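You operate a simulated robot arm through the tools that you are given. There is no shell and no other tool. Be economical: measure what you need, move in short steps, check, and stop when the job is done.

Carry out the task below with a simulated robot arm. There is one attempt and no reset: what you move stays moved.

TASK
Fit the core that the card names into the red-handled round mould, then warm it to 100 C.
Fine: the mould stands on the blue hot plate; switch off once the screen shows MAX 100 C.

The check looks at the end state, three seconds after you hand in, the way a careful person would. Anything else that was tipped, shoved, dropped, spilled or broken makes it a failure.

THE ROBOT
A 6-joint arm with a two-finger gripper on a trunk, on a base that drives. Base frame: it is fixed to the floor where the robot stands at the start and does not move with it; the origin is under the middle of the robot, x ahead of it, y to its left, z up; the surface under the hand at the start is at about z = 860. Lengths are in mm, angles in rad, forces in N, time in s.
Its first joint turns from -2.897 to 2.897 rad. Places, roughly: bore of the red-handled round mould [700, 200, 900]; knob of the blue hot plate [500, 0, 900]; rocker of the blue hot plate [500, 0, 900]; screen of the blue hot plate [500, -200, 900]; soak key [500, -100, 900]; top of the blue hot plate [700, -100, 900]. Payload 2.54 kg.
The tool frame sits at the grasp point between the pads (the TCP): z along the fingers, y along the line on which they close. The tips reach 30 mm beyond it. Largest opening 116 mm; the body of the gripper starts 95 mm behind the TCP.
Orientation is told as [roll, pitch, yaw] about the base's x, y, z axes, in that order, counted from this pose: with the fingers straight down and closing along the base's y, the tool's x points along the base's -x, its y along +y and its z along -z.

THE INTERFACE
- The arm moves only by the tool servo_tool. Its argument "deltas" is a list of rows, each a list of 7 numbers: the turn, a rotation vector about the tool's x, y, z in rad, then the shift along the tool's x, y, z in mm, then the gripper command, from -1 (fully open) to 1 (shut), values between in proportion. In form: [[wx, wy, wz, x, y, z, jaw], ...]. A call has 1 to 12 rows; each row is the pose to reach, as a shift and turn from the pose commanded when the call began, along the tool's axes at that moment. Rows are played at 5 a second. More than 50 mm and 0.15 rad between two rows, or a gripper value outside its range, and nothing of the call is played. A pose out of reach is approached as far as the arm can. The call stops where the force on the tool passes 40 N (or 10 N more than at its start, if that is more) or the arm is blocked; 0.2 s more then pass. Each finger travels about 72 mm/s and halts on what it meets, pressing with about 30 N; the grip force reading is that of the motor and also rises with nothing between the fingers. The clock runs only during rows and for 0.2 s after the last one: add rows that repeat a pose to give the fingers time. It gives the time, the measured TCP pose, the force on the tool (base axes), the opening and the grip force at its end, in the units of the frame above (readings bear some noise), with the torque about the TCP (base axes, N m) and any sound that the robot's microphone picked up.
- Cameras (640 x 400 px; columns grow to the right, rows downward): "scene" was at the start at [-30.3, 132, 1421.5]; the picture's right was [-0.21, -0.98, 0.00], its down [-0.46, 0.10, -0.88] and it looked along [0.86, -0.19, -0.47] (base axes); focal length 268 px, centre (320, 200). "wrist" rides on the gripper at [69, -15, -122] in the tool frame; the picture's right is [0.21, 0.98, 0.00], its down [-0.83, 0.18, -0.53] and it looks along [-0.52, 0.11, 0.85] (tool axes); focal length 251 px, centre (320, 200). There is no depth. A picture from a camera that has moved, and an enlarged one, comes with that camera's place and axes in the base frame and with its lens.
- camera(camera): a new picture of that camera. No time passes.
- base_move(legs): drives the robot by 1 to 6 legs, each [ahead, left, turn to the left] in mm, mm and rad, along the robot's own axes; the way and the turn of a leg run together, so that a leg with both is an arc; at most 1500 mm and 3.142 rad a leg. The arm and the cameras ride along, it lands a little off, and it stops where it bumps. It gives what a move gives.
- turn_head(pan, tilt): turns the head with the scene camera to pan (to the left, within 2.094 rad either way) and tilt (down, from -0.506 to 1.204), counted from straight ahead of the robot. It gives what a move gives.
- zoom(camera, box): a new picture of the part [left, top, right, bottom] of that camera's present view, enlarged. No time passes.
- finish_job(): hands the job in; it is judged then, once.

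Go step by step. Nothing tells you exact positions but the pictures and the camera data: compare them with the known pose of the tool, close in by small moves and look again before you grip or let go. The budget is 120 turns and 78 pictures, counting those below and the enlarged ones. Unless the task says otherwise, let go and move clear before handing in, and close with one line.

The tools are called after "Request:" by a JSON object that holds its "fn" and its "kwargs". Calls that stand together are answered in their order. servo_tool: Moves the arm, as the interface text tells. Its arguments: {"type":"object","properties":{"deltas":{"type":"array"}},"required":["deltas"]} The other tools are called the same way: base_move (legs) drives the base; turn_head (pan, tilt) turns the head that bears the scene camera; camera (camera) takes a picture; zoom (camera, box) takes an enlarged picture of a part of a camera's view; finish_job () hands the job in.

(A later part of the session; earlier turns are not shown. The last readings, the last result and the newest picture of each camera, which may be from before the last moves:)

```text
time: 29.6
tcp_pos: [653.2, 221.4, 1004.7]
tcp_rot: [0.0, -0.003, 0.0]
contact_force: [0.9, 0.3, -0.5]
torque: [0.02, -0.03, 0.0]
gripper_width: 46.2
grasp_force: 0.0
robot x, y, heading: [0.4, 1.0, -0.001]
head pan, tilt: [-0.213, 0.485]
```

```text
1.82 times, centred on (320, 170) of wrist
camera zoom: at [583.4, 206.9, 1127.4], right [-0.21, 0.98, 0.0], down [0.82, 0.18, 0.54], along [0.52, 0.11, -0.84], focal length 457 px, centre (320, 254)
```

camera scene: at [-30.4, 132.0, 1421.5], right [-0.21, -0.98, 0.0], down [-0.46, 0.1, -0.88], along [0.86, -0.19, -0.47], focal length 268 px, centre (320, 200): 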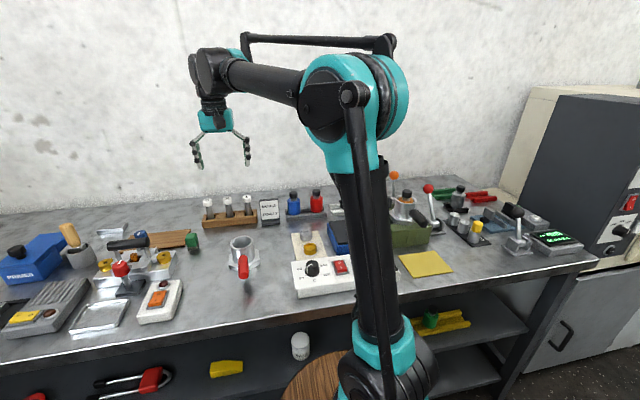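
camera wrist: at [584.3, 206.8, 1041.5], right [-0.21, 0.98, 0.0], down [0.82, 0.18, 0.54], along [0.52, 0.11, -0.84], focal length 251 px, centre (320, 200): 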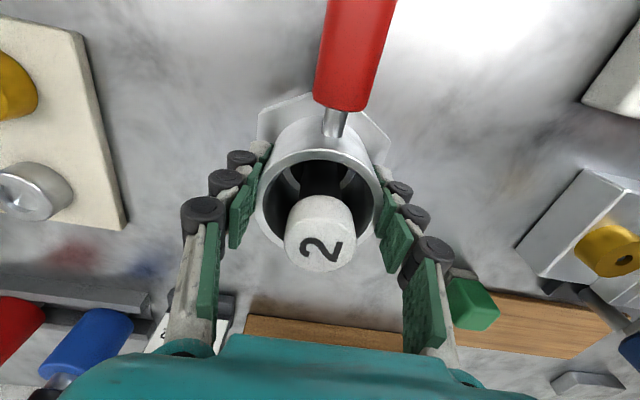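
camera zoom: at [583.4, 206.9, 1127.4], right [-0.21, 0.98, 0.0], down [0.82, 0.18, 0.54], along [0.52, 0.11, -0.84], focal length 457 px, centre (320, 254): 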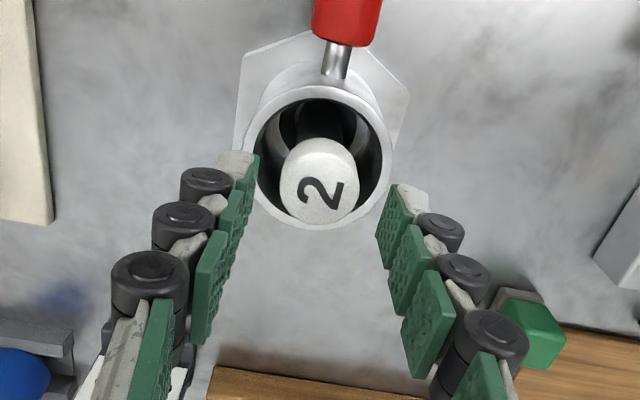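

Cap centred. I'll descend, grip, and lift the core out.

Request:
{"fn": "servo_tool", "kwargs": {"deltas": [[0, 0, 0, 0, 0, 18, 0.2], [0, 0, 0, 0, 0, 36, 0.2], [0, 0, 0, 0, 0, 36, 0.2], [0, 0, 0, 0, 0, 36, 1], [0, 0, 0, 0, 0, 36, 1], [0, 0, 0, 0, 0, 36, 1], [0, 0, 0, 0, 0, 16, 1], [0, 0, 0, 0, 0, -14, 1], [0, 0, 0, 0, 0, -54, 1], [0, 0, 0, 0, 0, -84, 1], [0, 0, 0, 0, 0, -84, 1]]}}

Request:
{"fn": "camera", "kwargs": {"camera": "wrist"}}

Request:
{"fn": "zoom", "kwargs": {"camera": "scene", "box": [180, 160, 300, 280]}}

```text
time: 32.0
tcp_pos: [651.7, 218.5, 1088.4]
tcp_rot: [-0.001, -0.002, 0.0]
contact_force: [0.1, -0.3, -2.9]
torque: [-0.03, 0.03, 0.01]
gripper_width: 30.5
grasp_force: 30.0
robot x, y, heading: [3.1, -3.0, -0.005]
head pan, tilt: [-0.213, 0.485]
```

```text
38 pictures are left
camera wrist: at [582.6, 204.5, 1210.4], right [-0.21, 0.98, 0.0], down [0.82, 0.18, 0.54], along [0.52, 0.11, -0.84], focal length 251 px, centre (320, 200)
```

wrist: 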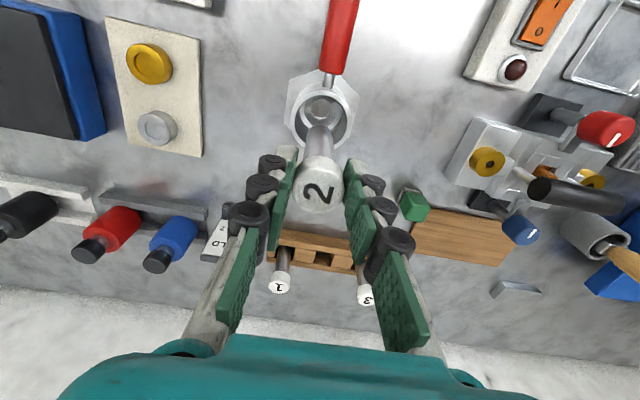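

```text
3.33 times, centred on (240, 220) of scene
camera zoom: at [-30.1, 132.1, 1421.5], right [-0.21, -0.98, 0.0], down [-0.46, 0.1, -0.88], along [0.86, -0.19, -0.47], focal length 894 px, centre (587, 133)
```

zoom: 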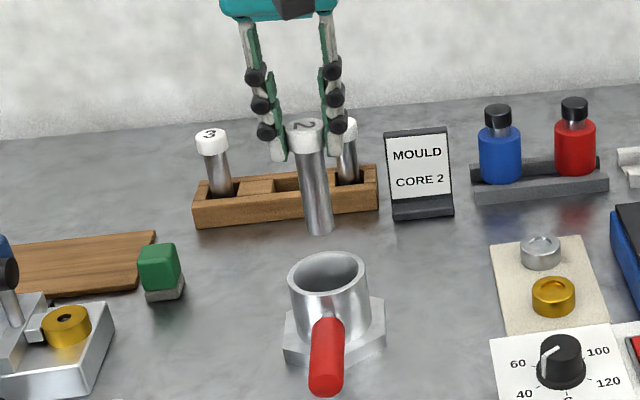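

Core is free again. I'll carry it to the clear spot at about (760, 222) and bring it down to just above the bench.

Request:
{"fn": "servo_tool", "kwargs": {"deltas": [[0, 0, 0, -36, 1, 0, 1], [0, 0, 0, -72, 2, 0, 1], [0, 0, 0, -108, 3, 0, 1], [0, 0, 0, -108, 3, 0, 1], [0, 0, 0, -108, 3, 35, 1], [0, 0, 0, -108, 3, 70, 1], [0, 0, 0, -108, 3, 100, 1], [0, 0, 0, -108, 3, 114, 1], [0, 0, 0, -108, 3, 114, 1]]}}

Request:
{"fn": "servo_tool", "kwargs": {"deltas": [[0, 0, 0, 0, 0, 1, 1], [0, 0, 0, 0, 0, 2, 1], [0, 0, 0, 0, 0, 3, 1], [0, 0, 0, 0, 0, 4, 1], [0, 0, 0, 0, 0, 4, 1]]}}

Request:
{"fn": "zoom", "kwargs": {"camera": "scene", "box": [190, 170, 290, 270]}}

```text
time: 34.0
tcp_pos: [761.7, 224.5, 974.2]
tcp_rot: [0.001, -0.001, 0.0]
contact_force: [0.9, -0.3, -3.2]
torque: [0.04, 0.01, -0.01]
gripper_width: 30.8
grasp_force: 30.2
robot x, y, heading: [-0.9, -2.9, 0.002]
head pan, tilt: [-0.213, 0.485]
```

```text
time: 35.2
tcp_pos: [761.3, 223.9, 970.6]
tcp_rot: [-0.001, -0.001, -0.001]
contact_force: [0.4, 0.2, -2.6]
torque: [-0.01, 0.01, 0.01]
gripper_width: 30.6
grasp_force: 29.9
robot x, y, heading: [-0.6, -2.2, 0.003]
head pan, tilt: [-0.213, 0.485]
```

```text
4.00 times, centred on (240, 220) of scene
camera zoom: at [-30.1, 132.1, 1421.5], right [-0.21, -0.98, 0.0], down [-0.46, 0.1, -0.88], along [0.86, -0.19, -0.47], focal length 1073 px, centre (640, 120)
```

zoom: 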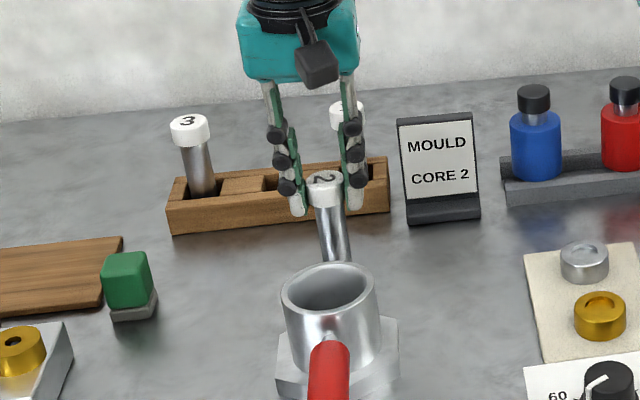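

Request:
{"fn": "servo_tool", "kwargs": {"deltas": [[0, 0, 0, 0, 0, 0.7, 1], [0, 0, 0, 0, 0, 1.4, 1], [0, 0, 0, 0, 0, 2, 1], [0, 0, 0, 0, 0, 2, 1]]}}

```text
time: 36.2
tcp_pos: [761.3, 224.1, 967.9]
tcp_rot: [0.0, -0.003, 0.0]
contact_force: [3.4, 1.1, 6.5]
torque: [0.04, -0.34, 0.01]
gripper_width: 30.6
grasp_force: 30.1
robot x, y, heading: [2.0, -0.3, -0.004]
head pan, tilt: [-0.213, 0.485]
```

The core is on the bench. I'll open just slightly and check it stands.

Request:
{"fn": "servo_tool", "kwargs": {"deltas": [[0, 0, 0, 0, 0, -0.3, 0.44], [0, 0, 0, 0, 0, -0.3, 0.4], [0, 0, 0, 0, 0, -0.3, 0.3], [0, 0, 0, 0, 0, -0.3, 0.15], [0, 0, 0, 0, 0, -0.3, 0.15]]}}

Request:
{"fn": "zoom", "kwargs": {"camera": "wrist", "box": [240, 60, 400, 220]}}

```text
time: 37.4
tcp_pos: [761.5, 224.8, 967.7]
tcp_rot: [0.0, -0.003, 0.001]
contact_force: [-0.3, -1.2, 0.7]
torque: [0.03, 0.0, -0.01]
gripper_width: 49.3
grasp_force: 0.0
robot x, y, heading: [-1.9, 0.3, 0.001]
head pan, tilt: [-0.213, 0.485]
```

```text
2.50 times, centred on (320, 140) of wrist
camera zoom: at [691.6, 209.0, 1090.1], right [-0.21, 0.98, 0.0], down [0.82, 0.18, 0.54], along [0.52, 0.11, -0.84], focal length 629 px, centre (320, 350)
```

zoom: 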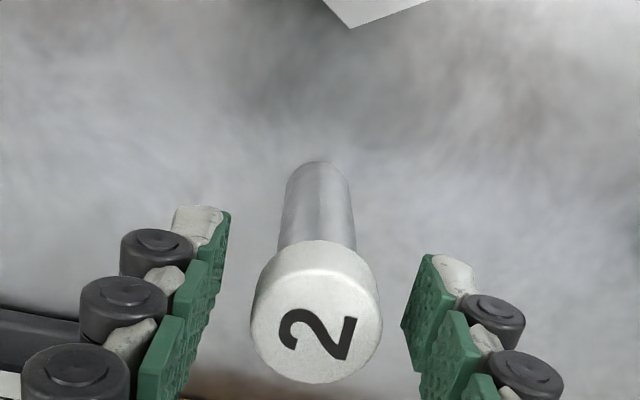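

The core stands free. I'll rise, go back over the mould and open wide.

Request:
{"fn": "servo_tool", "kwargs": {"deltas": [[0, 0, 0, 0, 0, -15, 0.1], [0, 0, 0, 0, 0, -50, 0.1], [0, 0, 0, 0, 0, -90, 0], [0, 0, 0, 36, -1, -90, -0.3], [0, 0, 0, 72, -2, -90, -0.72], [0, 0, 0, 108, -3, -90, -0.72], [0, 0, 0, 108, -3, -70, -0.72], [0, 0, 0, 108, -3, -35, -0.72], [0, 0, 0, 108, -3, 0, -0.72], [0, 0, 0, 108, -3, 15, -0.72], [0, 0, 0, 108, -3, 15, -0.72]]}}

Request:
{"fn": "zoom", "kwargs": {"camera": "wrist", "box": [180, 40, 460, 240]}}

```text
time: 39.8
tcp_pos: [652.8, 221.8, 954.0]
tcp_rot: [0.001, -0.003, 0.0]
contact_force: [0.6, 0.4, -1.0]
torque: [0.03, -0.01, 0.02]
gripper_width: 99.7
grasp_force: 0.1
robot x, y, heading: [1.6, 0.2, 0.001]
head pan, tilt: [-0.213, 0.485]
```

```text
2.00 times, centred on (320, 140) of wrist
camera zoom: at [583.4, 207.1, 1075.9], right [-0.21, 0.98, 0.0], down [0.82, 0.18, 0.54], along [0.52, 0.11, -0.84], focal length 503 px, centre (320, 320)
```

zoom: 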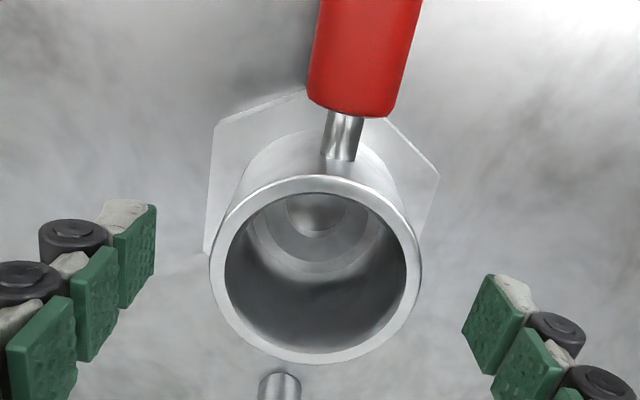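

I'll descend, grip the body again, and lift the empty mould to a safe height.

Request:
{"fn": "servo_tool", "kwargs": {"deltas": [[0, 0, 0, 0, 0, 18, -0.72], [0, 0, 0, 0, 0, 35, -0.72], [0, 0, 0, 0, 0, 35, -0.4], [0, 0, 0, 0, 0, 35, 0], [0, 0, 0, 0, 0, 35, 1], [0, 0, 0, 0, 0, 35, 1], [0, 0, 0, 0, 0, 35, 1], [0, 0, 0, 0, 0, 15, 1], [0, 0, 0, 0, 0, -15, 1], [0, 0, 0, 0, 0, -55, 1], [0, 0, 0, 0, 0, -95, 1], [0, 0, 0, 0, 0, -95, 1]]}}

Request:
{"fn": "servo_tool", "kwargs": {"deltas": [[0, 0, 0, -3, -20, 0, 1], [0, 0, 0, -6, -55, 0, 1], [0, 0, 0, -9, -92, 0, 1], [0, 0, 0, -12, -130, 0, 1], [0, 0, 0, -15, -168, 0, 1], [0, 0, 0, -18, -206, 0, 1], [0, 0, 0, -21, -244, 0, 1], [0, 0, 0, -24, -282, 0, 1], [0, 0, 0, -26, -320, 0, 1], [0, 0, 0, -28, -345, 0, 1], [0, 0, 0, -28, -360, 0, 1], [0, 0, 0, -28, -360, 0, 1]]}}

Request:
{"fn": "camera", "kwargs": {"camera": "wrist"}}

Request:
{"fn": "camera", "kwargs": {"camera": "scene"}}

```text
time: 42.4
tcp_pos: [654.9, 219.8, 1045.4]
tcp_rot: [0.001, -0.002, 0.0]
contact_force: [-0.5, 0.2, -5.0]
torque: [-0.03, -0.08, 0.02]
gripper_width: 61.6
grasp_force: 30.3
robot x, y, heading: [-0.6, 1.4, -0.0]
head pan, tilt: [-0.213, 0.485]
```

```text
time: 45.0
tcp_pos: [681.7, -140.5, 1045.6]
tcp_rot: [0.001, -0.002, 0.001]
contact_force: [-0.2, 0.2, -5.3]
torque: [0.0, -0.07, 0.0]
gripper_width: 61.8
grasp_force: 29.8
robot x, y, heading: [-2.0, -0.7, -0.004]
head pan, tilt: [-0.213, 0.485]
```

```text
33 pictures are left
camera wrist: at [611.5, -155.0, 1169.1], right [-0.21, 0.98, 0.0], down [0.82, 0.18, 0.54], along [0.52, 0.11, -0.84], focal length 251 px, centre (320, 200)
```

wrist: 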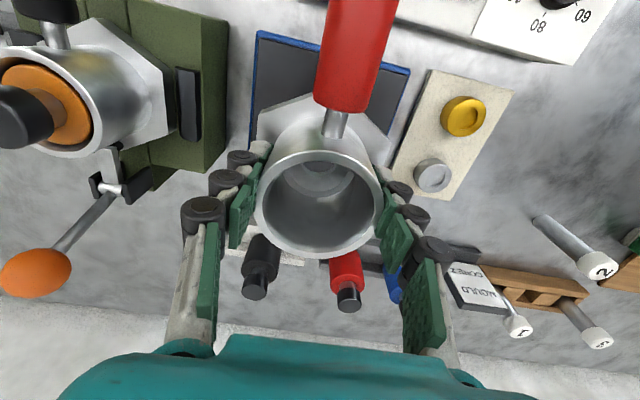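

```text
32 pictures are left
camera scene: at [-30.0, 131.9, 1421.5], right [-0.21, -0.98, 0.0], down [-0.46, 0.1, -0.88], along [0.86, -0.19, -0.47], focal length 268 px, centre (320, 200)
```

scene: 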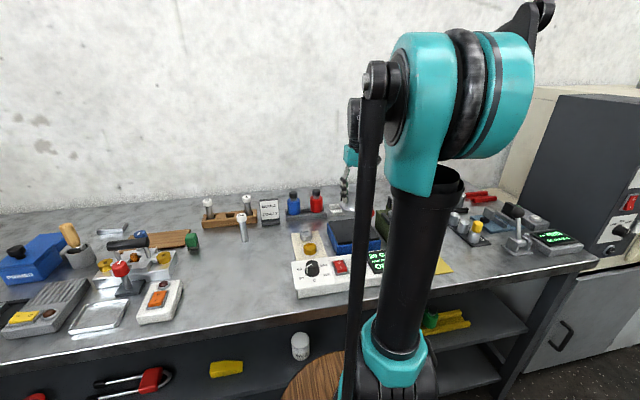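

The mould hangs right over the plate's centre (≈(682, −141)). I'll lower to about 10 mm above the plate, then touch down gently.

Request:
{"fn": "servo_tool", "kwargs": {"deltas": [[0, 0, 0, 0, 0, 20, 1], [0, 0, 0, 0, 0, 40, 1], [0, 0, 0, 0, 0, 56, 1], [0, 0, 0, 0, 0, 59, 1], [0, 0, 0, 0, 0, 59, 1]]}}

Request:
{"fn": "servo_tool", "kwargs": {"deltas": [[0, 0, 0, 0, 0, 1.5, 1], [0, 0, 0, 0, 0, 3, 1], [0, 0, 0, 0, 0, 4.5, 1], [0, 0, 0, 0, 0, 6, 1], [0, 0, 0, 0, 0, 6, 1]]}}

Request:
{"fn": "camera", "kwargs": {"camera": "wrist"}}

```text
time: 46.2
tcp_pos: [680.2, -139.8, 987.2]
tcp_rot: [0.001, -0.001, 0.0]
contact_force: [-0.4, 0.3, -5.9]
torque: [-0.03, -0.1, -0.01]
gripper_width: 61.9
grasp_force: 30.3
robot x, y, heading: [-0.9, 2.8, 0.003]
head pan, tilt: [-0.213, 0.485]
```

```text
time: 47.4
tcp_pos: [680.4, -139.1, 983.4]
tcp_rot: [0.001, -0.002, 0.0]
contact_force: [-0.1, 1.1, -5.3]
torque: [0.01, -0.09, 0.0]
gripper_width: 61.8
grasp_force: 29.9
robot x, y, heading: [1.6, -2.8, -0.003]
head pan, tilt: [-0.213, 0.485]
```

```text
31 pictures are left
camera wrist: at [611.4, -153.5, 1105.1], right [-0.21, 0.98, 0.0], down [0.82, 0.18, 0.54], along [0.52, 0.11, -0.84], focal length 251 px, centre (320, 200)
```

wrist: 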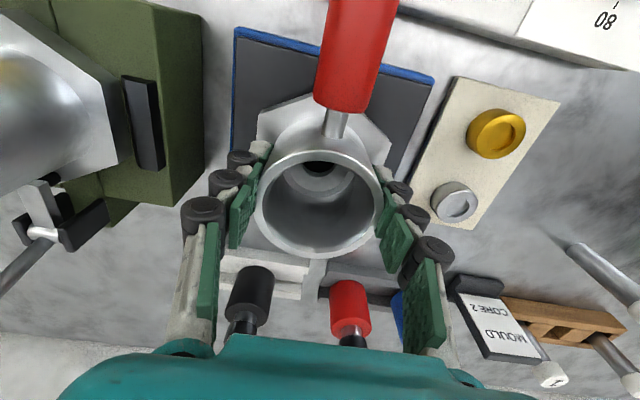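

Centred on the plate. Continue down to touch.

Request:
{"fn": "servo_tool", "kwargs": {"deltas": [[0, 0, 0, 0, 0, 2, 1], [0, 0, 0, 0, 0, 4, 1], [0, 0, 0, 0, 0, 5, 1], [0, 0, 0, 0, 0, 6, 1], [0, 0, 0, 0, 0, 7, 1], [0, 0, 0, 0, 0, 8, 1], [0, 0, 0, 0, 0, 8, 1]]}}

```text
time: 49.0
tcp_pos: [680.4, -139.9, 976.1]
tcp_rot: [-0.002, -0.002, 0.0]
contact_force: [-0.3, 0.0, -5.5]
torque: [0.01, -0.08, 0.0]
gripper_width: 61.8
grasp_force: 30.1
robot x, y, heading: [2.5, -0.3, -0.002]
head pan, tilt: [-0.213, 0.485]
```

Request:
{"fn": "servo_tool", "kwargs": {"deltas": [[0, 0, 0, 0, 0, 1, 1], [0, 0, 0, 0, 0, 2, 1], [0, 0, 0, 0, 0, 3, 1], [0, 0, 0, 0, 0, 4, 1], [0, 0, 0, 0, 0, 5, 1], [0, 0, 0, 0, 0, 6, 1], [0, 0, 0, 0, 0, 7, 1], [0, 0, 0, 0, 0, 8, 1]]}}

```text
time: 50.8
tcp_pos: [682.1, -139.1, 967.6]
tcp_rot: [-0.001, -0.004, 0.0]
contact_force: [8.4, 1.6, 19.3]
torque: [0.08, -0.23, 0.1]
gripper_width: 61.8
grasp_force: 30.4
robot x, y, heading: [2.7, 1.2, 0.002]
head pan, tilt: [-0.213, 0.485]
```

Touchdown on the plate (top ≈ 909). I'll release, rise clear, and look.

Request:
{"fn": "servo_tool", "kwargs": {"deltas": [[0, 0, 0, 0, 0, -1, 0.8], [0, 0, 0, 0, 0, -1, -0.4], [0, 0, 0, 0, 0, -1, -0.72], [0, 0, 0, 0, 0, -1, -0.72], [0, 0, 0, 0, 0, -30, -0.72], [0, 0, 0, 0, 0, -70, -0.72], [0, 0, 0, 0, 0, -110, -0.72], [0, 0, 0, 0, 0, -140, -0.72], [0, 0, 0, 0, 0, -140, -0.72]]}}

Request:
{"fn": "camera", "kwargs": {"camera": "wrist"}}

```text
time: 52.8
tcp_pos: [680.4, -138.2, 1108.4]
tcp_rot: [0.0, -0.005, 0.0]
contact_force: [-0.1, -0.6, 0.1]
torque: [0.02, 0.0, 0.0]
gripper_width: 99.9
grasp_force: 0.0
robot x, y, heading: [1.4, 2.8, -0.0]
head pan, tilt: [-0.213, 0.485]
```

```text
30 pictures are left
camera wrist: at [610.2, -153.3, 1230.3], right [-0.21, 0.98, 0.0], down [0.82, 0.18, 0.54], along [0.52, 0.11, -0.84], focal length 251 px, centre (320, 200)
```

wrist: 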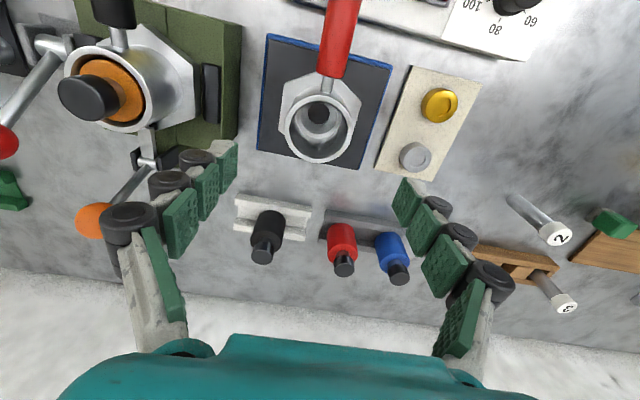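

The mould sits squarely on the plate. Now I'll go back for core 2 at (761, 224).

Request:
{"fn": "servo_tool", "kwargs": {"deltas": [[0, 0, 0, -8, 36, 0, -0.5], [0, 0, 0, -16, 73, 0, -0.2], [0, 0, 0, -24, 110, 0, 0.1], [0, 0, 0, -32, 147, 0, 0.15], [0, 0, 0, -40, 184, 0, 0.15], [0, 0, 0, -48, 221, 0, 0.15], [0, 0, 0, -56, 258, 0, 0.15], [0, 0, 0, -64, 295, 0, 0.15], [0, 0, 0, -73, 330, 20, 0.15], [0, 0, 0, -81, 362, 50, 0.15], [0, 0, 0, -81, 362, 95, 0.15], [0, 0, 0, -81, 362, 95, 0.15]]}}

Request:
{"fn": "zoom", "kwargs": {"camera": "wrist", "box": [240, 60, 400, 220]}}

```text
time: 55.4
tcp_pos: [761.9, 224.1, 1011.8]
tcp_rot: [0.001, -0.003, 0.0]
contact_force: [0.0, -0.5, -0.2]
torque: [-0.01, 0.01, 0.01]
gripper_width: 49.5
grasp_force: 0.0
robot x, y, heading: [1.7, -0.0, -0.0]
head pan, tilt: [-0.213, 0.485]
```

```text
2.50 times, centred on (320, 140) of wrist
camera zoom: at [692.1, 209.9, 1133.3], right [-0.21, 0.98, 0.0], down [0.82, 0.18, 0.54], along [0.52, 0.11, -0.84], focal length 629 px, centre (320, 350)
```

zoom: 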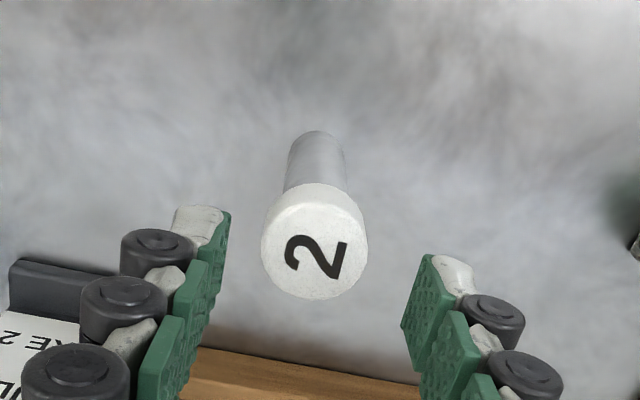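

Core lines up. Descend, grip, and lift high enough to clear the mould on the plate.

Request:
{"fn": "servo_tool", "kwargs": {"deltas": [[0, 0, 0, 0, -0.5, 20, 0.15], [0, 0, 0, 0, -0.5, 42, 0.15], [0, 0, 0, 0, -0.5, 42, 0.15], [0, 0, 0, 0, -0.5, 42, 1], [0, 0, 0, 0, -0.5, 42, 1], [0, 0, 0, 0, -0.5, 42, 1], [0, 0, 0, 0, -0.5, 22, 1], [0, 0, 0, 0, -0.5, -18, 1], [0, 0, 0, 0, -0.5, -58, 1], [0, 0, 0, 0, -0.5, -98, 1], [0, 0, 0, 0, -0.5, -128, 1], [0, 0, 0, 0, -0.5, -128, 1]]}}

Request:
{"fn": "servo_tool", "kwargs": {"deltas": [[0, 0, 0, 8, -36, 0, 1], [0, 0, 0, 16, -73, 0, 1], [0, 0, 0, 24, -110, 0, 1], [0, 0, 0, 32, -147, 0, 1], [0, 0, 0, 40, -184, 0, 1], [0, 0, 0, 48, -221, 0, 1], [0, 0, 0, 56, -258, 0, 1], [0, 0, 0, 64, -295, 0, 1], [0, 0, 0, 73, -330, 0, 1], [0, 0, 0, 81, -362, 0, 1], [0, 0, 0, 81, -362, 0, 1]]}}

Request:
{"fn": "zoom", "kwargs": {"camera": "wrist", "box": [260, 60, 380, 220]}}

```text
time: 58.0
tcp_pos: [761.2, 221.0, 1140.5]
tcp_rot: [0.001, -0.004, 0.0]
contact_force: [0.7, -0.1, -2.4]
torque: [-0.02, 0.05, -0.01]
gripper_width: 31.2
grasp_force: 30.2
robot x, y, heading: [-3.5, 0.5, -0.002]
head pan, tilt: [-0.213, 0.485]
```

```text
time: 60.4
tcp_pos: [680.4, -138.3, 1140.4]
tcp_rot: [0.0, -0.002, 0.0]
contact_force: [-0.5, -0.3, -2.8]
torque: [-0.03, 0.0, 0.0]
gripper_width: 30.9
grasp_force: 29.8
robot x, y, heading: [-1.1, -0.9, 0.001]
head pan, tilt: [-0.213, 0.485]
```

```text
2.50 times, centred on (320, 140) of wrist
camera zoom: at [611.6, -153.7, 1261.1], right [-0.21, 0.98, 0.0], down [0.82, 0.18, 0.54], along [0.52, 0.11, -0.84], focal length 629 px, centre (320, 350)
```

zoom: 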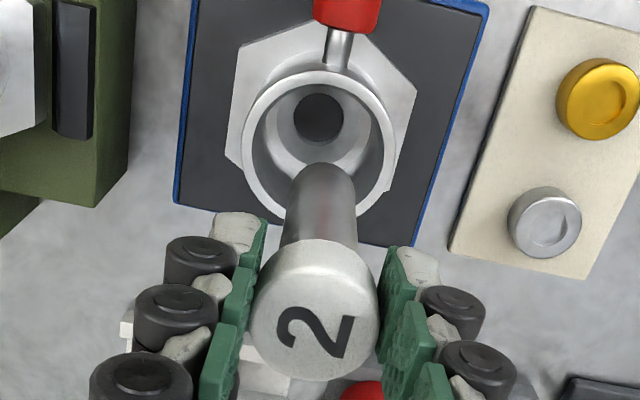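

The mould on the plate is almost exactly under the core. Small correction, then lower partway and check.

Request:
{"fn": "servo_tool", "kwargs": {"deltas": [[0, 0, 0, -0.5, -1, 25, 1], [0, 0, 0, -0.5, -1, 50, 1], [0, 0, 0, -0.5, -1, 70, 1], [0, 0, 0, -0.5, -1, 90, 1], [0, 0, 0, -0.5, -1, 90, 1]]}}

Request:
{"fn": "zoom", "kwargs": {"camera": "wrist", "box": [260, 60, 380, 220]}}

```text
time: 61.6
tcp_pos: [681.5, -139.1, 1050.6]
tcp_rot: [-0.001, -0.001, 0.002]
contact_force: [-0.4, 0.1, -2.4]
torque: [-0.01, 0.04, 0.02]
gripper_width: 30.9
grasp_force: 29.9
robot x, y, heading: [-2.4, -0.4, -0.005]
head pan, tilt: [-0.213, 0.485]
```

```text
2.50 times, centred on (320, 140) of wrist
camera zoom: at [611.9, -154.1, 1173.3], right [-0.21, 0.98, 0.0], down [0.82, 0.18, 0.54], along [0.52, 0.11, -0.84], focal length 629 px, centre (320, 350)
```

zoom: 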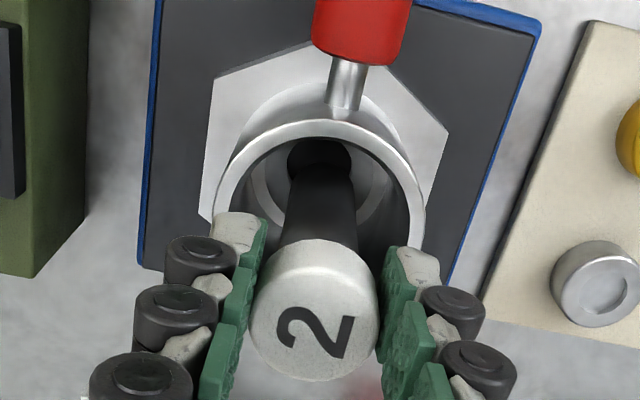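

The core end is lined up with the hole. Lowering slowly until contact.

Request:
{"fn": "servo_tool", "kwargs": {"deltas": [[0, 0, 0, 0, 0, 5, 1], [0, 0, 0, 0, 0, 10, 1], [0, 0, 0, 0, 0, 15, 1], [0, 0, 0, 0, 0, 20, 1], [0, 0, 0, 0, 0, 24, 1], [0, 0, 0, 0, 0, 27, 1], [0, 0, 0, 0, 0, 29, 1], [0, 0, 0, 0, 0, 31, 1], [0, 0, 0, 0, 0, 32, 1], [0, 0, 0, 0, 0, 33, 1], [0, 0, 0, 0, 0, 33, 1]]}}

Request:
{"fn": "zoom", "kwargs": {"camera": "wrist", "box": [260, 60, 380, 220]}}

```text
time: 64.0
tcp_pos: [681.7, -140.2, 1017.5]
tcp_rot: [0.0, -0.002, 0.0]
contact_force: [3.4, 4.8, 20.8]
torque: [0.24, -0.34, 0.03]
gripper_width: 30.9
grasp_force: 29.2
robot x, y, heading: [0.1, -0.2, -0.004]
head pan, tilt: [-0.213, 0.485]
```

```text
2.50 times, centred on (320, 140) of wrist
camera zoom: at [611.6, -154.8, 1139.3], right [-0.21, 0.98, 0.0], down [0.82, 0.18, 0.54], along [0.52, 0.11, -0.84], focal length 629 px, centre (320, 350)
```

zoom: 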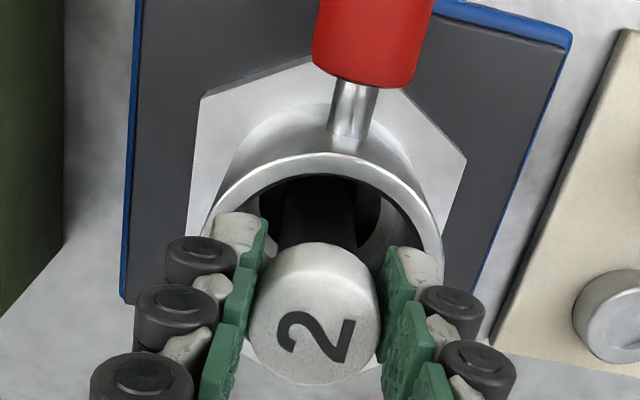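

Bottomed at 1017.5, which matches the core standing on the plate through the socket. Release and rise.

Request:
{"fn": "servo_tool", "kwargs": {"deltas": [[0, 0, 0, 0, 0, -0.5, 0.44], [0, 0, 0, 0, 0, -1, 0.4], [0, 0, 0, 0, 0, -3, 0.35], [0, 0, 0, 0, 0, -10, 0.2], [0, 0, 0, 0, 0, -40, 0], [0, 0, 0, 0, 0, -80, 0], [0, 0, 0, 0, 0, -110, 0], [0, 0, 0, 0, 0, -110, 0]]}}

Request:
{"fn": "zoom", "kwargs": {"camera": "wrist", "box": [220, 0, 440, 180]}}

```text
time: 65.8
tcp_pos: [680.5, -140.5, 1125.9]
tcp_rot: [0.0, -0.004, -0.001]
contact_force: [-1.3, -0.9, 0.2]
torque: [0.03, -0.04, 0.02]
gripper_width: 58.0
grasp_force: 0.1
robot x, y, heading: [0.2, -1.4, -0.003]
head pan, tilt: [-0.213, 0.485]
```

```text
2.22 times, centred on (330, 90) of wrist
camera zoom: at [611.3, -156.0, 1248.0], right [-0.21, 0.98, 0.0], down [0.82, 0.18, 0.54], along [0.52, 0.11, -0.84], focal length 559 px, centre (298, 444)
```

zoom: 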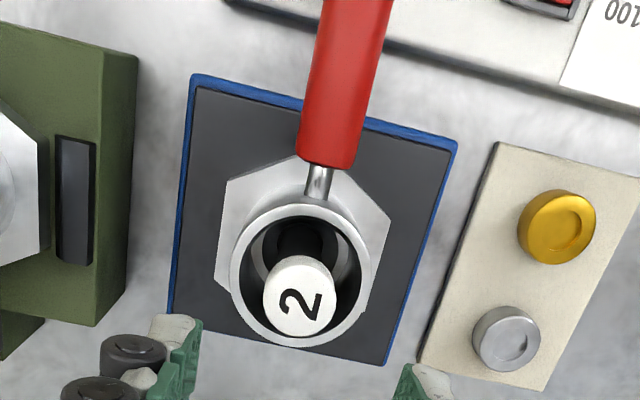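

Core 2 stands centred in the mould on the plate. Next the controls: I'll move the wrist camera over the panel to read the knob, rocker, key and screen.

Request:
{"fn": "servo_tool", "kwargs": {"deltas": [[0, 0, 0, 35, 20, 0, 0], [0, 0, 0, 70, 40, 0, 0.3], [0, 0, 0, 105, 60, 0, 0.5], [0, 0, 0, 140, 80, 0, 0.5], [0, 0, 0, 175, 105, 0, 0.5], [0, 0, 0, 200, 125, 0, 0.5], [0, 0, 0, 200, 125, 0, 0.5]]}}

Request:
{"fn": "camera", "kwargs": {"camera": "wrist"}}

Request:
{"fn": "camera", "kwargs": {"camera": "scene"}}

```text
time: 67.4
tcp_pos: [479.8, -17.2, 1125.5]
tcp_rot: [0.0, -0.003, -0.002]
contact_force: [0.6, 0.2, 0.5]
torque: [0.0, 0.01, 0.03]
gripper_width: 29.1
grasp_force: 0.0
robot x, y, heading: [1.2, 2.0, 0.0]
head pan, tilt: [-0.213, 0.485]
```

```text
24 pictures are left
camera wrist: at [410.6, -30.6, 1247.7], right [-0.21, 0.98, 0.0], down [0.82, 0.18, 0.54], along [0.52, 0.11, -0.84], focal length 251 px, centre (320, 200)
```

wrist: 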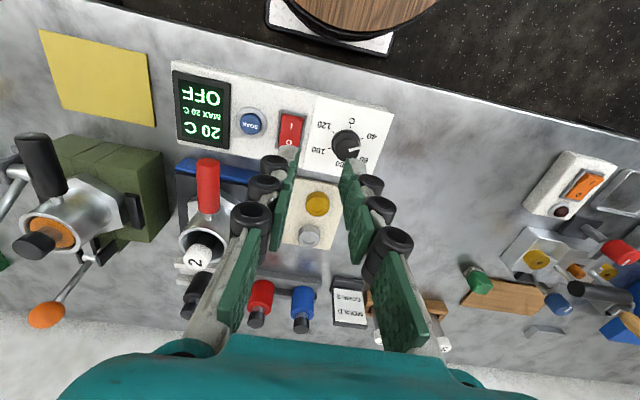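

```text
23 pictures are left
camera scene: at [-30.1, 132.0, 1421.5], right [-0.21, -0.98, 0.0], down [-0.46, 0.1, -0.88], along [0.86, -0.19, -0.47], focal length 268 px, centre (320, 200)
```

scene: 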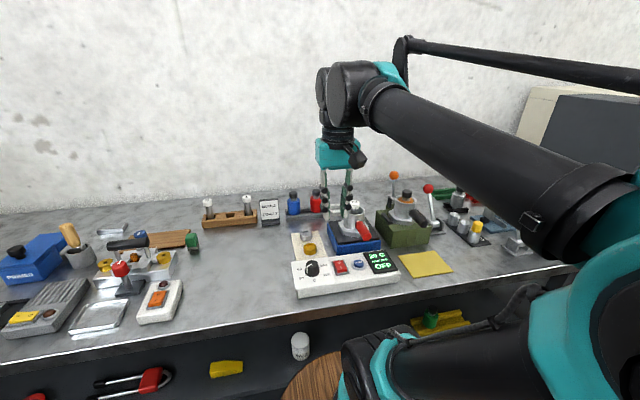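

Scene camera now sees the panel. Enlarging it from both cameras.

Request:
{"fn": "zoom", "kwargs": {"camera": "scene", "box": [285, 235, 405, 305]}}

Request:
{"fn": "zoom", "kwargs": {"camera": "wrist", "box": [160, 50, 400, 200]}}

```text
5.33 times, centred on (345, 270) of scene
camera zoom: at [-30.1, 132.0, 1421.5], right [-0.21, -0.98, 0.0], down [-0.46, 0.1, -0.88], along [0.86, -0.19, -0.47], focal length 1430 px, centre (187, -173)
```

zoom: 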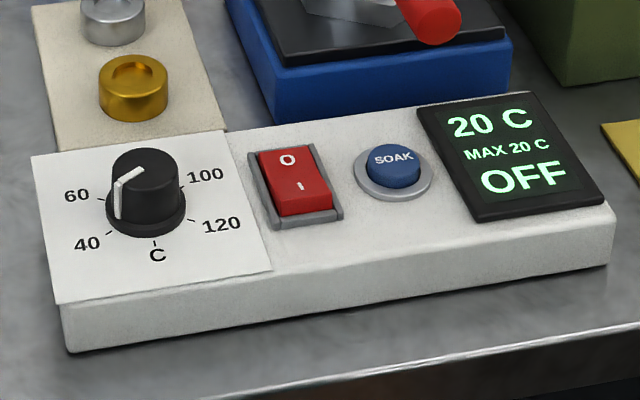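

```text
2.67 times, centred on (280, 125) of wrist
camera zoom: at [410.6, -30.6, 1247.7], right [-0.21, 0.98, 0.0], down [0.82, 0.18, 0.54], along [0.52, 0.11, -0.84], focal length 670 px, centre (427, 400)
```

zoom: 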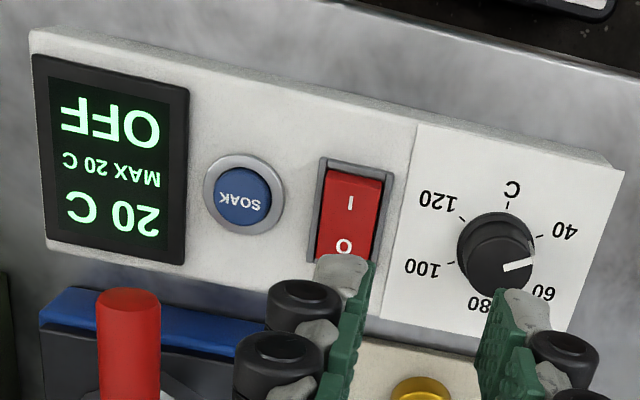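

Screen reads 20 C, MAX 20 C, OFF. The marks sit at ±120°/±60°/0° and the pointer is at 40, so it must turn 180° clockwise to reach 100. I'll come over the knob (≈(522, 31), top ≈ 932) with the gripper pre-turned +90°.

Request:
{"fn": "servo_tool", "kwargs": {"deltas": [[0, 0, -0.143, -4, 4, 10, 0.3], [0, 0, -0.286, -8, 9, 20, 0.2], [0, 0, -0.428, -12, 13, 30, 0.1], [0, 0, -0.571, -16, 17, 40, 0], [0, 0, -0.714, -20, 22, 50, 0], [0, 0, -0.857, -24, 26, 60, 0], [0, 0, -0.999, -28, 31, 70, 0], [0, 0, -1.142, -32, 35, 80, 0], [0, 0, -1.285, -36, 39, 90, 0], [0, 0, -1.428, -40, 44, 100, 0], [0, 0, -1.57, -42.7, 48, 115, 0], [0, 0, -1.57, -42.7, 48, 115, 0]]}}

Request:
{"fn": "zoom", "kwargs": {"camera": "wrist", "box": [220, 60, 420, 220]}}

Request:
{"fn": "zoom", "kwargs": {"camera": "scene", "box": [285, 205, 405, 305]}}

```text
time: 70.0
tcp_pos: [525.2, 32.4, 1012.7]
tcp_rot: [-0.002, -0.001, 1.571]
contact_force: [0.8, 0.0, -0.1]
torque: [0.01, 0.05, -0.02]
gripper_width: 58.3
grasp_force: 0.0
robot x, y, heading: [-2.3, -1.9, -0.003]
head pan, tilt: [-0.213, 0.485]
```

```text
2.50 times, centred on (320, 140) of wrist
camera zoom: at [539.9, -36.1, 1135.1], right [-0.98, -0.21, 0.0], down [-0.18, 0.83, 0.53], along [-0.11, 0.52, -0.85], focal length 629 px, centre (320, 350)
```

zoom: 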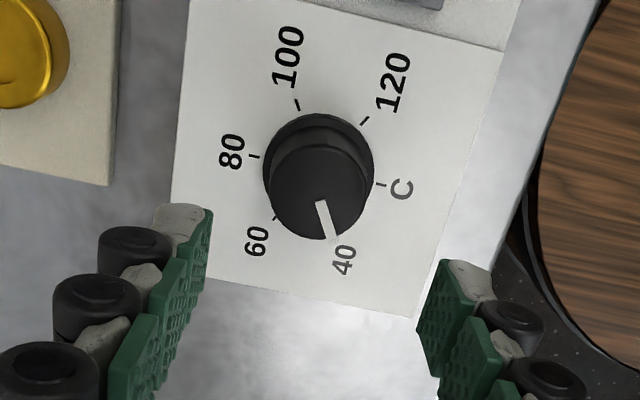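

```text
4.00 times, centred on (345, 255) of scene
camera zoom: at [-30.2, 132.0, 1421.5], right [-0.21, -0.98, 0.0], down [-0.46, 0.1, -0.88], along [0.86, -0.19, -0.47], focal length 1073 px, centre (220, -20)
```

zoom: 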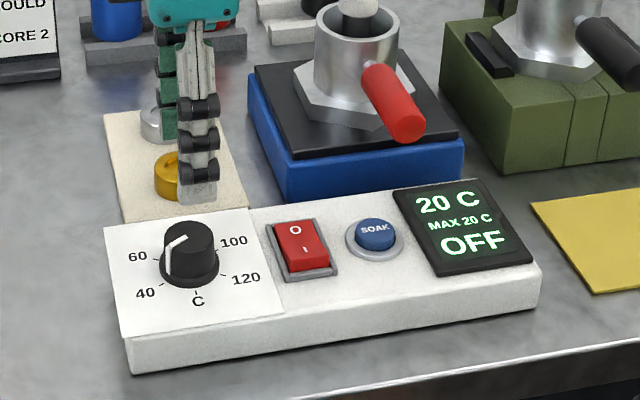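

The knob axis is about (525.5, 28.5), so I'll shift 4 mm toward −y, descend to grip height and close on it.

Request:
{"fn": "servo_tool", "kwargs": {"deltas": [[0, 0, 0, 4, 0, 20, 0], [0, 0, 0, 4, 0, 45, 0], [0, 0, 0, 4, 0, 69, 0], [0, 0, 0, 4, 0, 69, 0], [0, 0, 0, 4, 0, 69, 0.3], [0, 0, 0, 4, 0, 69, 1], [0, 0, 0, 4, 0, 69, 1], [0, 0, 0, 4, 0, 69, 1]]}}

Request:
{"fn": "zoom", "kwargs": {"camera": "wrist", "box": [220, 60, 420, 220]}}

```text
time: 71.8
tcp_pos: [526.2, 28.6, 944.9]
tcp_rot: [-0.005, 0.0, 1.568]
contact_force: [16.2, 0.0, -3.2]
torque: [-0.01, -0.57, -0.14]
gripper_width: 33.3
grasp_force: 44.8
robot x, y, heading: [-1.9, -4.4, -0.005]
head pan, tilt: [-0.213, 0.485]
```

```text
2.50 times, centred on (320, 140) of wrist
camera zoom: at [540.6, -40.4, 1066.0], right [-0.98, -0.21, 0.0], down [-0.18, 0.83, 0.53], along [-0.11, 0.52, -0.85], focal length 629 px, centre (320, 350)
```

zoom: 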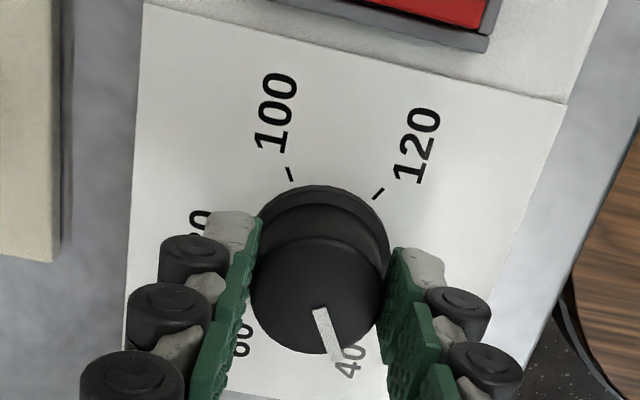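

Knob gripped at 33 mm; it presses me toward +x a bit, so I'll ease 1.5 mm that way while turning the first 90° clockwise.

Request:
{"fn": "servo_tool", "kwargs": {"deltas": [[0, 0, 0, 0, -1.5, 0, 1], [0, 0, 0.143, 0, -1.5, 0, 1], [0, 0, 0.286, 0, -1.5, 0, 1], [0, 0, 0.428, 0, -1.5, 0, 1], [0, 0, 0.571, 0, -1.5, 0, 1], [0, 0, 0.714, 0, -1.5, 0, 1], [0, 0, 0.857, 0, -1.5, 0, 1], [0, 0, 0.999, 0, -1.5, 0, 1], [0, 0, 1.142, 0, -1.5, 0, 1], [0, 0, 1.285, 0, -1.5, 0, 1], [0, 0, 1.428, 0, -1.5, 0, 1], [0, 0, 1.57, 0, -1.5, 0, 1]]}}

Request:
{"fn": "zoom", "kwargs": {"camera": "wrist", "box": [220, 60, 420, 220]}}

```text
time: 73.0
tcp_pos: [523.7, 28.9, 943.5]
tcp_rot: [0.0, -0.002, 1.059]
contact_force: [-7.9, 1.4, 17.0]
torque: [0.21, 0.29, 0.04]
gripper_width: 33.6
grasp_force: 44.4
robot x, y, heading: [-0.4, 3.2, 0.005]
head pan, tilt: [-0.213, 0.485]
stopped in row 5: the force on the tool passed its limit at 41 N (the readings are from after the stop); the commanded pose is now the measured one
```

```text
2.50 times, centred on (320, 140) of wrist
camera zoom: at [503.9, -38.6, 1065.8], right [-0.96, 0.29, 0.0], down [0.24, 0.81, 0.53], along [0.15, 0.51, -0.85], focal length 629 px, centre (320, 350)
```

zoom: 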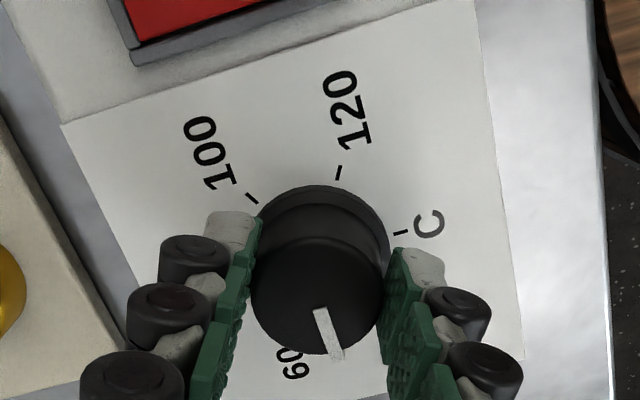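

The knob turned with the grip (≈30°), then forces built up, partly upward against the skirt. I'll lift 2 mm, ease back 1 mm, and carry on turning.

Request:
{"fn": "servo_tool", "kwargs": {"deltas": [[0, 0, 0, 0.4, 0.8, -2, 1], [0, 0, 0, 0.4, 0.8, -2.5, 1]]}}

Request:
{"fn": "servo_tool", "kwargs": {"deltas": [[0, 0, 0.1, 0, 0, 0, 1], [0, 0, 0.2, 0, 0, 0, 1], [0, 0, 0.3, 0, 0, 0, 1], [0, 0, 0.4, 0, 0, 0, 1], [0, 0, 0.5, 0, 0, 0, 1], [0, 0, 0.6, 0, 0, 0, 1], [0, 0, 0.7, 0, 0, 0, 1], [0, 0, 0.8, 0, 0, 0, 1], [0, 0, 0.9, 0, 0, 0, 1], [0, 0, 1.0, 0, 0, 0, 1], [0, 0, 1.1, 0, 0, 0, 1]]}}

```text
time: 73.6
tcp_pos: [523.4, 28.5, 945.8]
tcp_rot: [0.0, 0.0, 1.061]
contact_force: [-4.5, 2.6, -33.8]
torque: [-0.05, 0.12, 0.0]
gripper_width: 33.5
grasp_force: 44.8
robot x, y, heading: [-0.8, 0.1, 0.001]
head pan, tilt: [-0.213, 0.485]
```

```text
time: 75.1
tcp_pos: [522.6, 30.7, 945.9]
tcp_rot: [0.003, 0.001, 0.443]
contact_force: [-2.6, 6.9, 5.0]
torque: [0.18, 0.23, 0.04]
gripper_width: 33.4
grasp_force: 45.2
robot x, y, heading: [-0.1, 2.0, 0.005]
head pan, tilt: [-0.213, 0.485]
stopped in row 7: the force on the tool passed its limit at 44 N (the readings are from after the stop); the commanded pose is now the measured one
```

Turned about 65° so far. I'll open briefly to relax the built-up force, re-close and read the force.

Request:
{"fn": "servo_tool", "kwargs": {"deltas": [[0, 0, 0, 0, 0, 0, 0.25], [0, 0, 0, 0, 0, 0, 0.25], [0, 0, 0, 0, 0, 0, 0.25]]}}

Request:
{"fn": "zoom", "kwargs": {"camera": "wrist", "box": [220, 60, 420, 220]}}

```text
time: 75.9
tcp_pos: [522.6, 28.7, 943.9]
tcp_rot: [0.001, -0.002, 0.441]
contact_force: [0.6, 0.0, -0.2]
torque: [-0.01, 0.0, -0.01]
gripper_width: 43.6
grasp_force: 0.1
robot x, y, heading: [0.2, 1.9, 0.001]
head pan, tilt: [-0.213, 0.485]
```

```text
2.50 times, centred on (320, 140) of wrist
camera zoom: at [467.4, -13.5, 1067.2], right [-0.61, 0.79, 0.0], down [0.67, 0.52, 0.53], along [0.42, 0.33, -0.85], focal length 629 px, centre (320, 350)
```

zoom: 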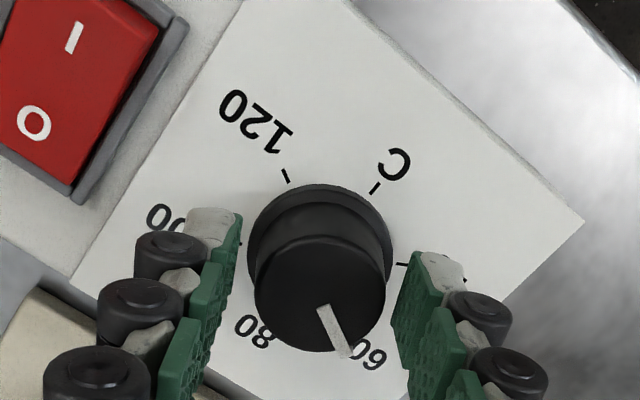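

Pointer is at about 60. Re-grip and continue.

Request:
{"fn": "servo_tool", "kwargs": {"deltas": [[0, 0, 0, 0, 0, -2, 1], [0, 0, 0, 0, 0, -2, 1], [0, 0, 0.13, 0, 0, -2, 1], [0, 0, 0.26, 0, 0, -2, 1], [0, 0, 0.39, 0, 0, -2, 1], [0, 0, 0.52, 0, 0, -2, 1], [0, 0, 0.65, 0, 0, -2, 1], [0, 0, 0.78, 0, 0, -2, 1], [0, 0, 0.91, 0, 0, -2, 1], [0, 0, 1.04, 0, 0, -2, 1]]}}

Request:
{"fn": "servo_tool", "kwargs": {"deltas": [[0, 0, 0, 0, 0, 0, 0.25], [0, 0, 0, 0, 0, 0, 0.25]]}}

```text
time: 77.1
tcp_pos: [521.9, 31.4, 946.3]
tcp_rot: [0.005, 0.001, 0.044]
contact_force: [0.1, 6.9, -1.6]
torque: [0.4, 0.09, 0.03]
gripper_width: 32.7
grasp_force: 44.9
robot x, y, heading: [-1.6, -0.9, -0.004]
head pan, tilt: [-0.213, 0.485]
stopped in row 6: the force on the tool passed its limit at 41 N (the readings are from after the stop); the commanded pose is now the measured one
```

```text
time: 77.7
tcp_pos: [523.1, 31.8, 946.4]
tcp_rot: [0.005, 0.004, 0.044]
contact_force: [0.0, -1.1, 0.5]
torque: [0.03, -0.01, -0.02]
gripper_width: 43.6
grasp_force: 0.0
robot x, y, heading: [0.9, -0.1, 0.004]
head pan, tilt: [-0.213, 0.485]
```

Request:
{"fn": "zoom", "kwargs": {"camera": "wrist", "box": [220, 60, 420, 220]}}

```text
2.50 times, centred on (320, 140) of wrist
camera zoom: at [454.6, 12.4, 1069.3], right [-0.26, 0.97, 0.0], down [0.82, 0.22, 0.53], along [0.51, 0.14, -0.85], focal length 629 px, centre (320, 350)
```

zoom: 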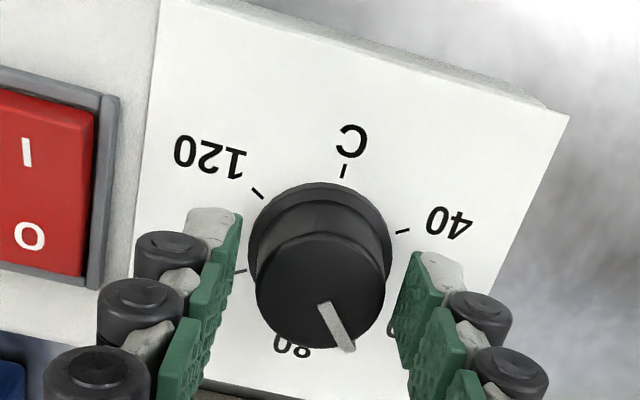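

The grip is now well centred (axis ≈ (522.5, 31.5)); pointer at ~70. Re-grip and continue turning.

Request:
{"fn": "servo_tool", "kwargs": {"deltas": [[0, 0, 0, 0, 0, 0, 1], [0, 0, 0, 0, 0, 0, 1], [0, 0, 0.13, 0, 0, 0, 1], [0, 0, 0.26, 0, 0, 0, 1], [0, 0, 0.39, 0, 0, 0, 1], [0, 0, 0.52, 0, 0, 0, 1], [0, 0, 0.65, 0, 0, 0, 1], [0, 0, 0.78, 0, 0, 0, 1], [0, 0, 0.91, 0, 0, 0, 1], [0, 0, 1.04, 0, 0, 0, 1], [0, 0, 1.17, 0, 0, 0, 1]]}}

Request:
{"fn": "servo_tool", "kwargs": {"deltas": [[0, 0, 0, 0, 0, 0, 0.25], [0, 0, 0, 0, 0, 0, 0.25]]}}

```text
time: 79.5
tcp_pos: [523.2, 33.5, 947.7]
tcp_rot: [0.006, 0.008, -0.67]
contact_force: [2.1, 10.0, -4.4]
torque: [0.66, 0.0, 0.06]
gripper_width: 32.8
grasp_force: 44.8
robot x, y, heading: [3.1, -0.7, 0.005]
head pan, tilt: [-0.213, 0.485]
stopped in row 8: the force on the tool passed its limit at 42 N (the readings are from after the stop); the commanded pose is now the measured one
```

```text
time: 80.1
tcp_pos: [522.2, 33.2, 947.7]
tcp_rot: [0.004, 0.007, -0.67]
contact_force: [-1.0, -0.2, 0.9]
torque: [0.01, -0.02, 0.01]
gripper_width: 43.4
grasp_force: 0.1
robot x, y, heading: [-2.2, 2.5, 0.002]
head pan, tilt: [-0.213, 0.485]
```

Request:
{"fn": "servo_tool", "kwargs": {"deltas": [[0, 0, 0, 0, 0, 1, 1], [0, 0, 0, 0, 0, 1, 1], [0, 0, 0.12, 0, 0, 1, 1], [0, 0, 0.24, 0, 0, 1, 1], [0, 0, 0.36, 0, 0, 1, 1], [0, 0, 0.48, 0, 0, 1, 1], [0, 0, 0.6, 0, 0, 1, 1], [0, 0, 0.72, 0, 0, 1, 1], [0, 0, 0.8, 0, 0, 1, 1]]}}

Request:
{"fn": "servo_tool", "kwargs": {"deltas": [[0, 0, 0, 0, 0, 0, 0.25], [0, 0, 0, 0, 0, 0, 0.25]]}}

Request:
{"fn": "zoom", "kwargs": {"camera": "wrist", "box": [220, 60, 420, 220]}}

```text
time: 81.2
tcp_pos: [524.2, 34.8, 947.0]
tcp_rot: [0.006, 0.005, -0.947]
contact_force: [-0.1, 5.6, 1.3]
torque: [0.04, -0.1, 0.01]
gripper_width: 32.8
grasp_force: 44.9
robot x, y, heading: [1.0, 1.5, 0.002]
head pan, tilt: [-0.213, 0.485]
stopped in row 5: the force on the tool passed its limit at 41 N (the readings are from after the stop); the commanded pose is now the measured one
```

```text
time: 81.8
tcp_pos: [524.0, 32.5, 946.9]
tcp_rot: [0.006, 0.008, -0.948]
contact_force: [0.1, -0.6, -0.6]
torque: [0.03, -0.01, 0.0]
gripper_width: 43.6
grasp_force: 0.1
robot x, y, heading: [1.2, 1.9, 0.003]
head pan, tilt: [-0.213, 0.485]
```

```text
2.50 times, centred on (320, 140) of wrist
camera zoom: at [471.5, 80.1, 1069.5], right [0.67, 0.74, 0.01], down [0.63, -0.57, 0.53], along [0.4, -0.35, -0.85], focal length 629 px, centre (320, 350)
```

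zoom: 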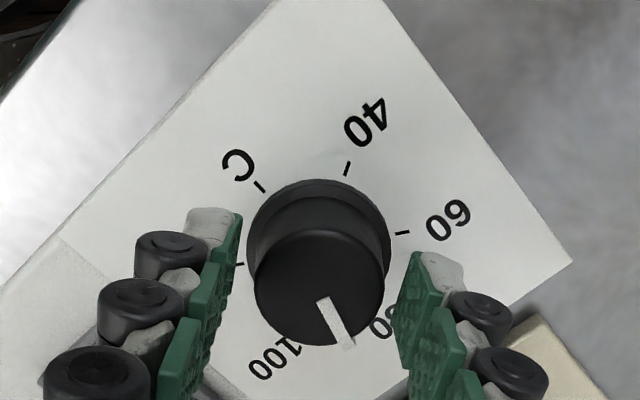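

Pointer is between 80 and 100, about −15°; the 100 mark is at about −61°, with a small slip in the grip. I'll turn another 0.45 rad, re-grip, then finish with the rest.

Request:
{"fn": "servo_tool", "kwargs": {"deltas": [[0, 0, 0, 0, 0, 0, 1], [0, 0, 0, 0, 0, 0, 1], [0, 0, 0.1, 0, 0, 0, 1], [0, 0, 0.2, 0, 0, 0, 1], [0, 0, 0.3, 0, 0, 0, 1], [0, 0, 0.4, 0, 0, 0, 1], [0, 0, 0.45, 0, 0, 0, 1]]}}

Request:
{"fn": "servo_tool", "kwargs": {"deltas": [[0, 0, 0, 0, 0, 0, 0.25], [0, 0, 0, 0, 0, 0, 0.25]]}}

Request:
{"fn": "servo_tool", "kwargs": {"deltas": [[0, 0, 0, 0, 0, 0, 1], [0, 0, 0, 0, 0, 0, 1], [0, 0, 0.1, 0, 0, 0, 1], [0, 0, 0.2, 0, 0, 0, 1], [0, 0, 0.3, 0, 0, 0, 1]]}}

Request:
{"fn": "servo_tool", "kwargs": {"deltas": [[0, 0, 0, 0, 0, 0, 0.25], [0, 0, 0, 0, 0, 0, 0.25]]}}

Request:
{"fn": "zoom", "kwargs": {"camera": "wrist", "box": [220, 60, 420, 220]}}

```text
time: 83.4
tcp_pos: [526.0, 32.5, 946.1]
tcp_rot: [0.002, 0.008, -1.398]
contact_force: [21.4, 13.8, 7.5]
torque: [0.77, -0.89, 0.08]
gripper_width: 32.6
grasp_force: 44.8
robot x, y, heading: [0.9, 1.9, -0.001]
head pan, tilt: [-0.213, 0.485]
```

```text
time: 84.0
tcp_pos: [524.0, 32.8, 946.2]
tcp_rot: [0.001, 0.009, -1.399]
contact_force: [0.3, -0.6, 0.4]
torque: [0.01, -0.01, 0.0]
gripper_width: 43.8
grasp_force: 0.0
robot x, y, heading: [1.0, 1.0, 0.0]
head pan, tilt: [-0.213, 0.485]
```

```text
time: 85.2
tcp_pos: [525.9, 34.1, 947.4]
tcp_rot: [0.002, 0.008, -1.697]
contact_force: [31.8, 5.2, 16.6]
torque: [-0.59, -1.1, 0.04]
gripper_width: 32.7
grasp_force: 45.4
robot x, y, heading: [-1.3, 3.8, -0.001]
head pan, tilt: [-0.213, 0.485]
```

```text
time: 85.8
tcp_pos: [523.7, 32.9, 946.0]
tcp_rot: [-0.002, 0.008, -1.697]
contact_force: [0.6, -0.5, 0.0]
torque: [-0.01, -0.03, -0.02]
gripper_width: 43.4
grasp_force: 0.0
robot x, y, heading: [0.8, 4.7, 0.002]
head pan, tilt: [-0.213, 0.485]
```

```text
2.50 times, centred on (320, 140) of wrist
camera zoom: at [517.5, 103.0, 1069.2], right [1.0, 0.09, 0.0], down [0.08, -0.85, 0.53], along [0.05, -0.52, -0.85], focal length 629 px, centre (320, 350)
```

zoom: 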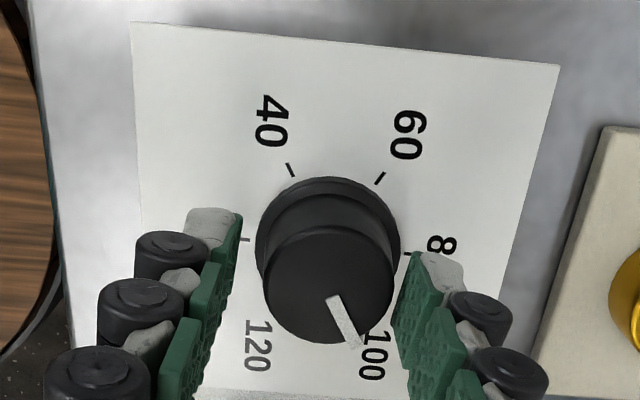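

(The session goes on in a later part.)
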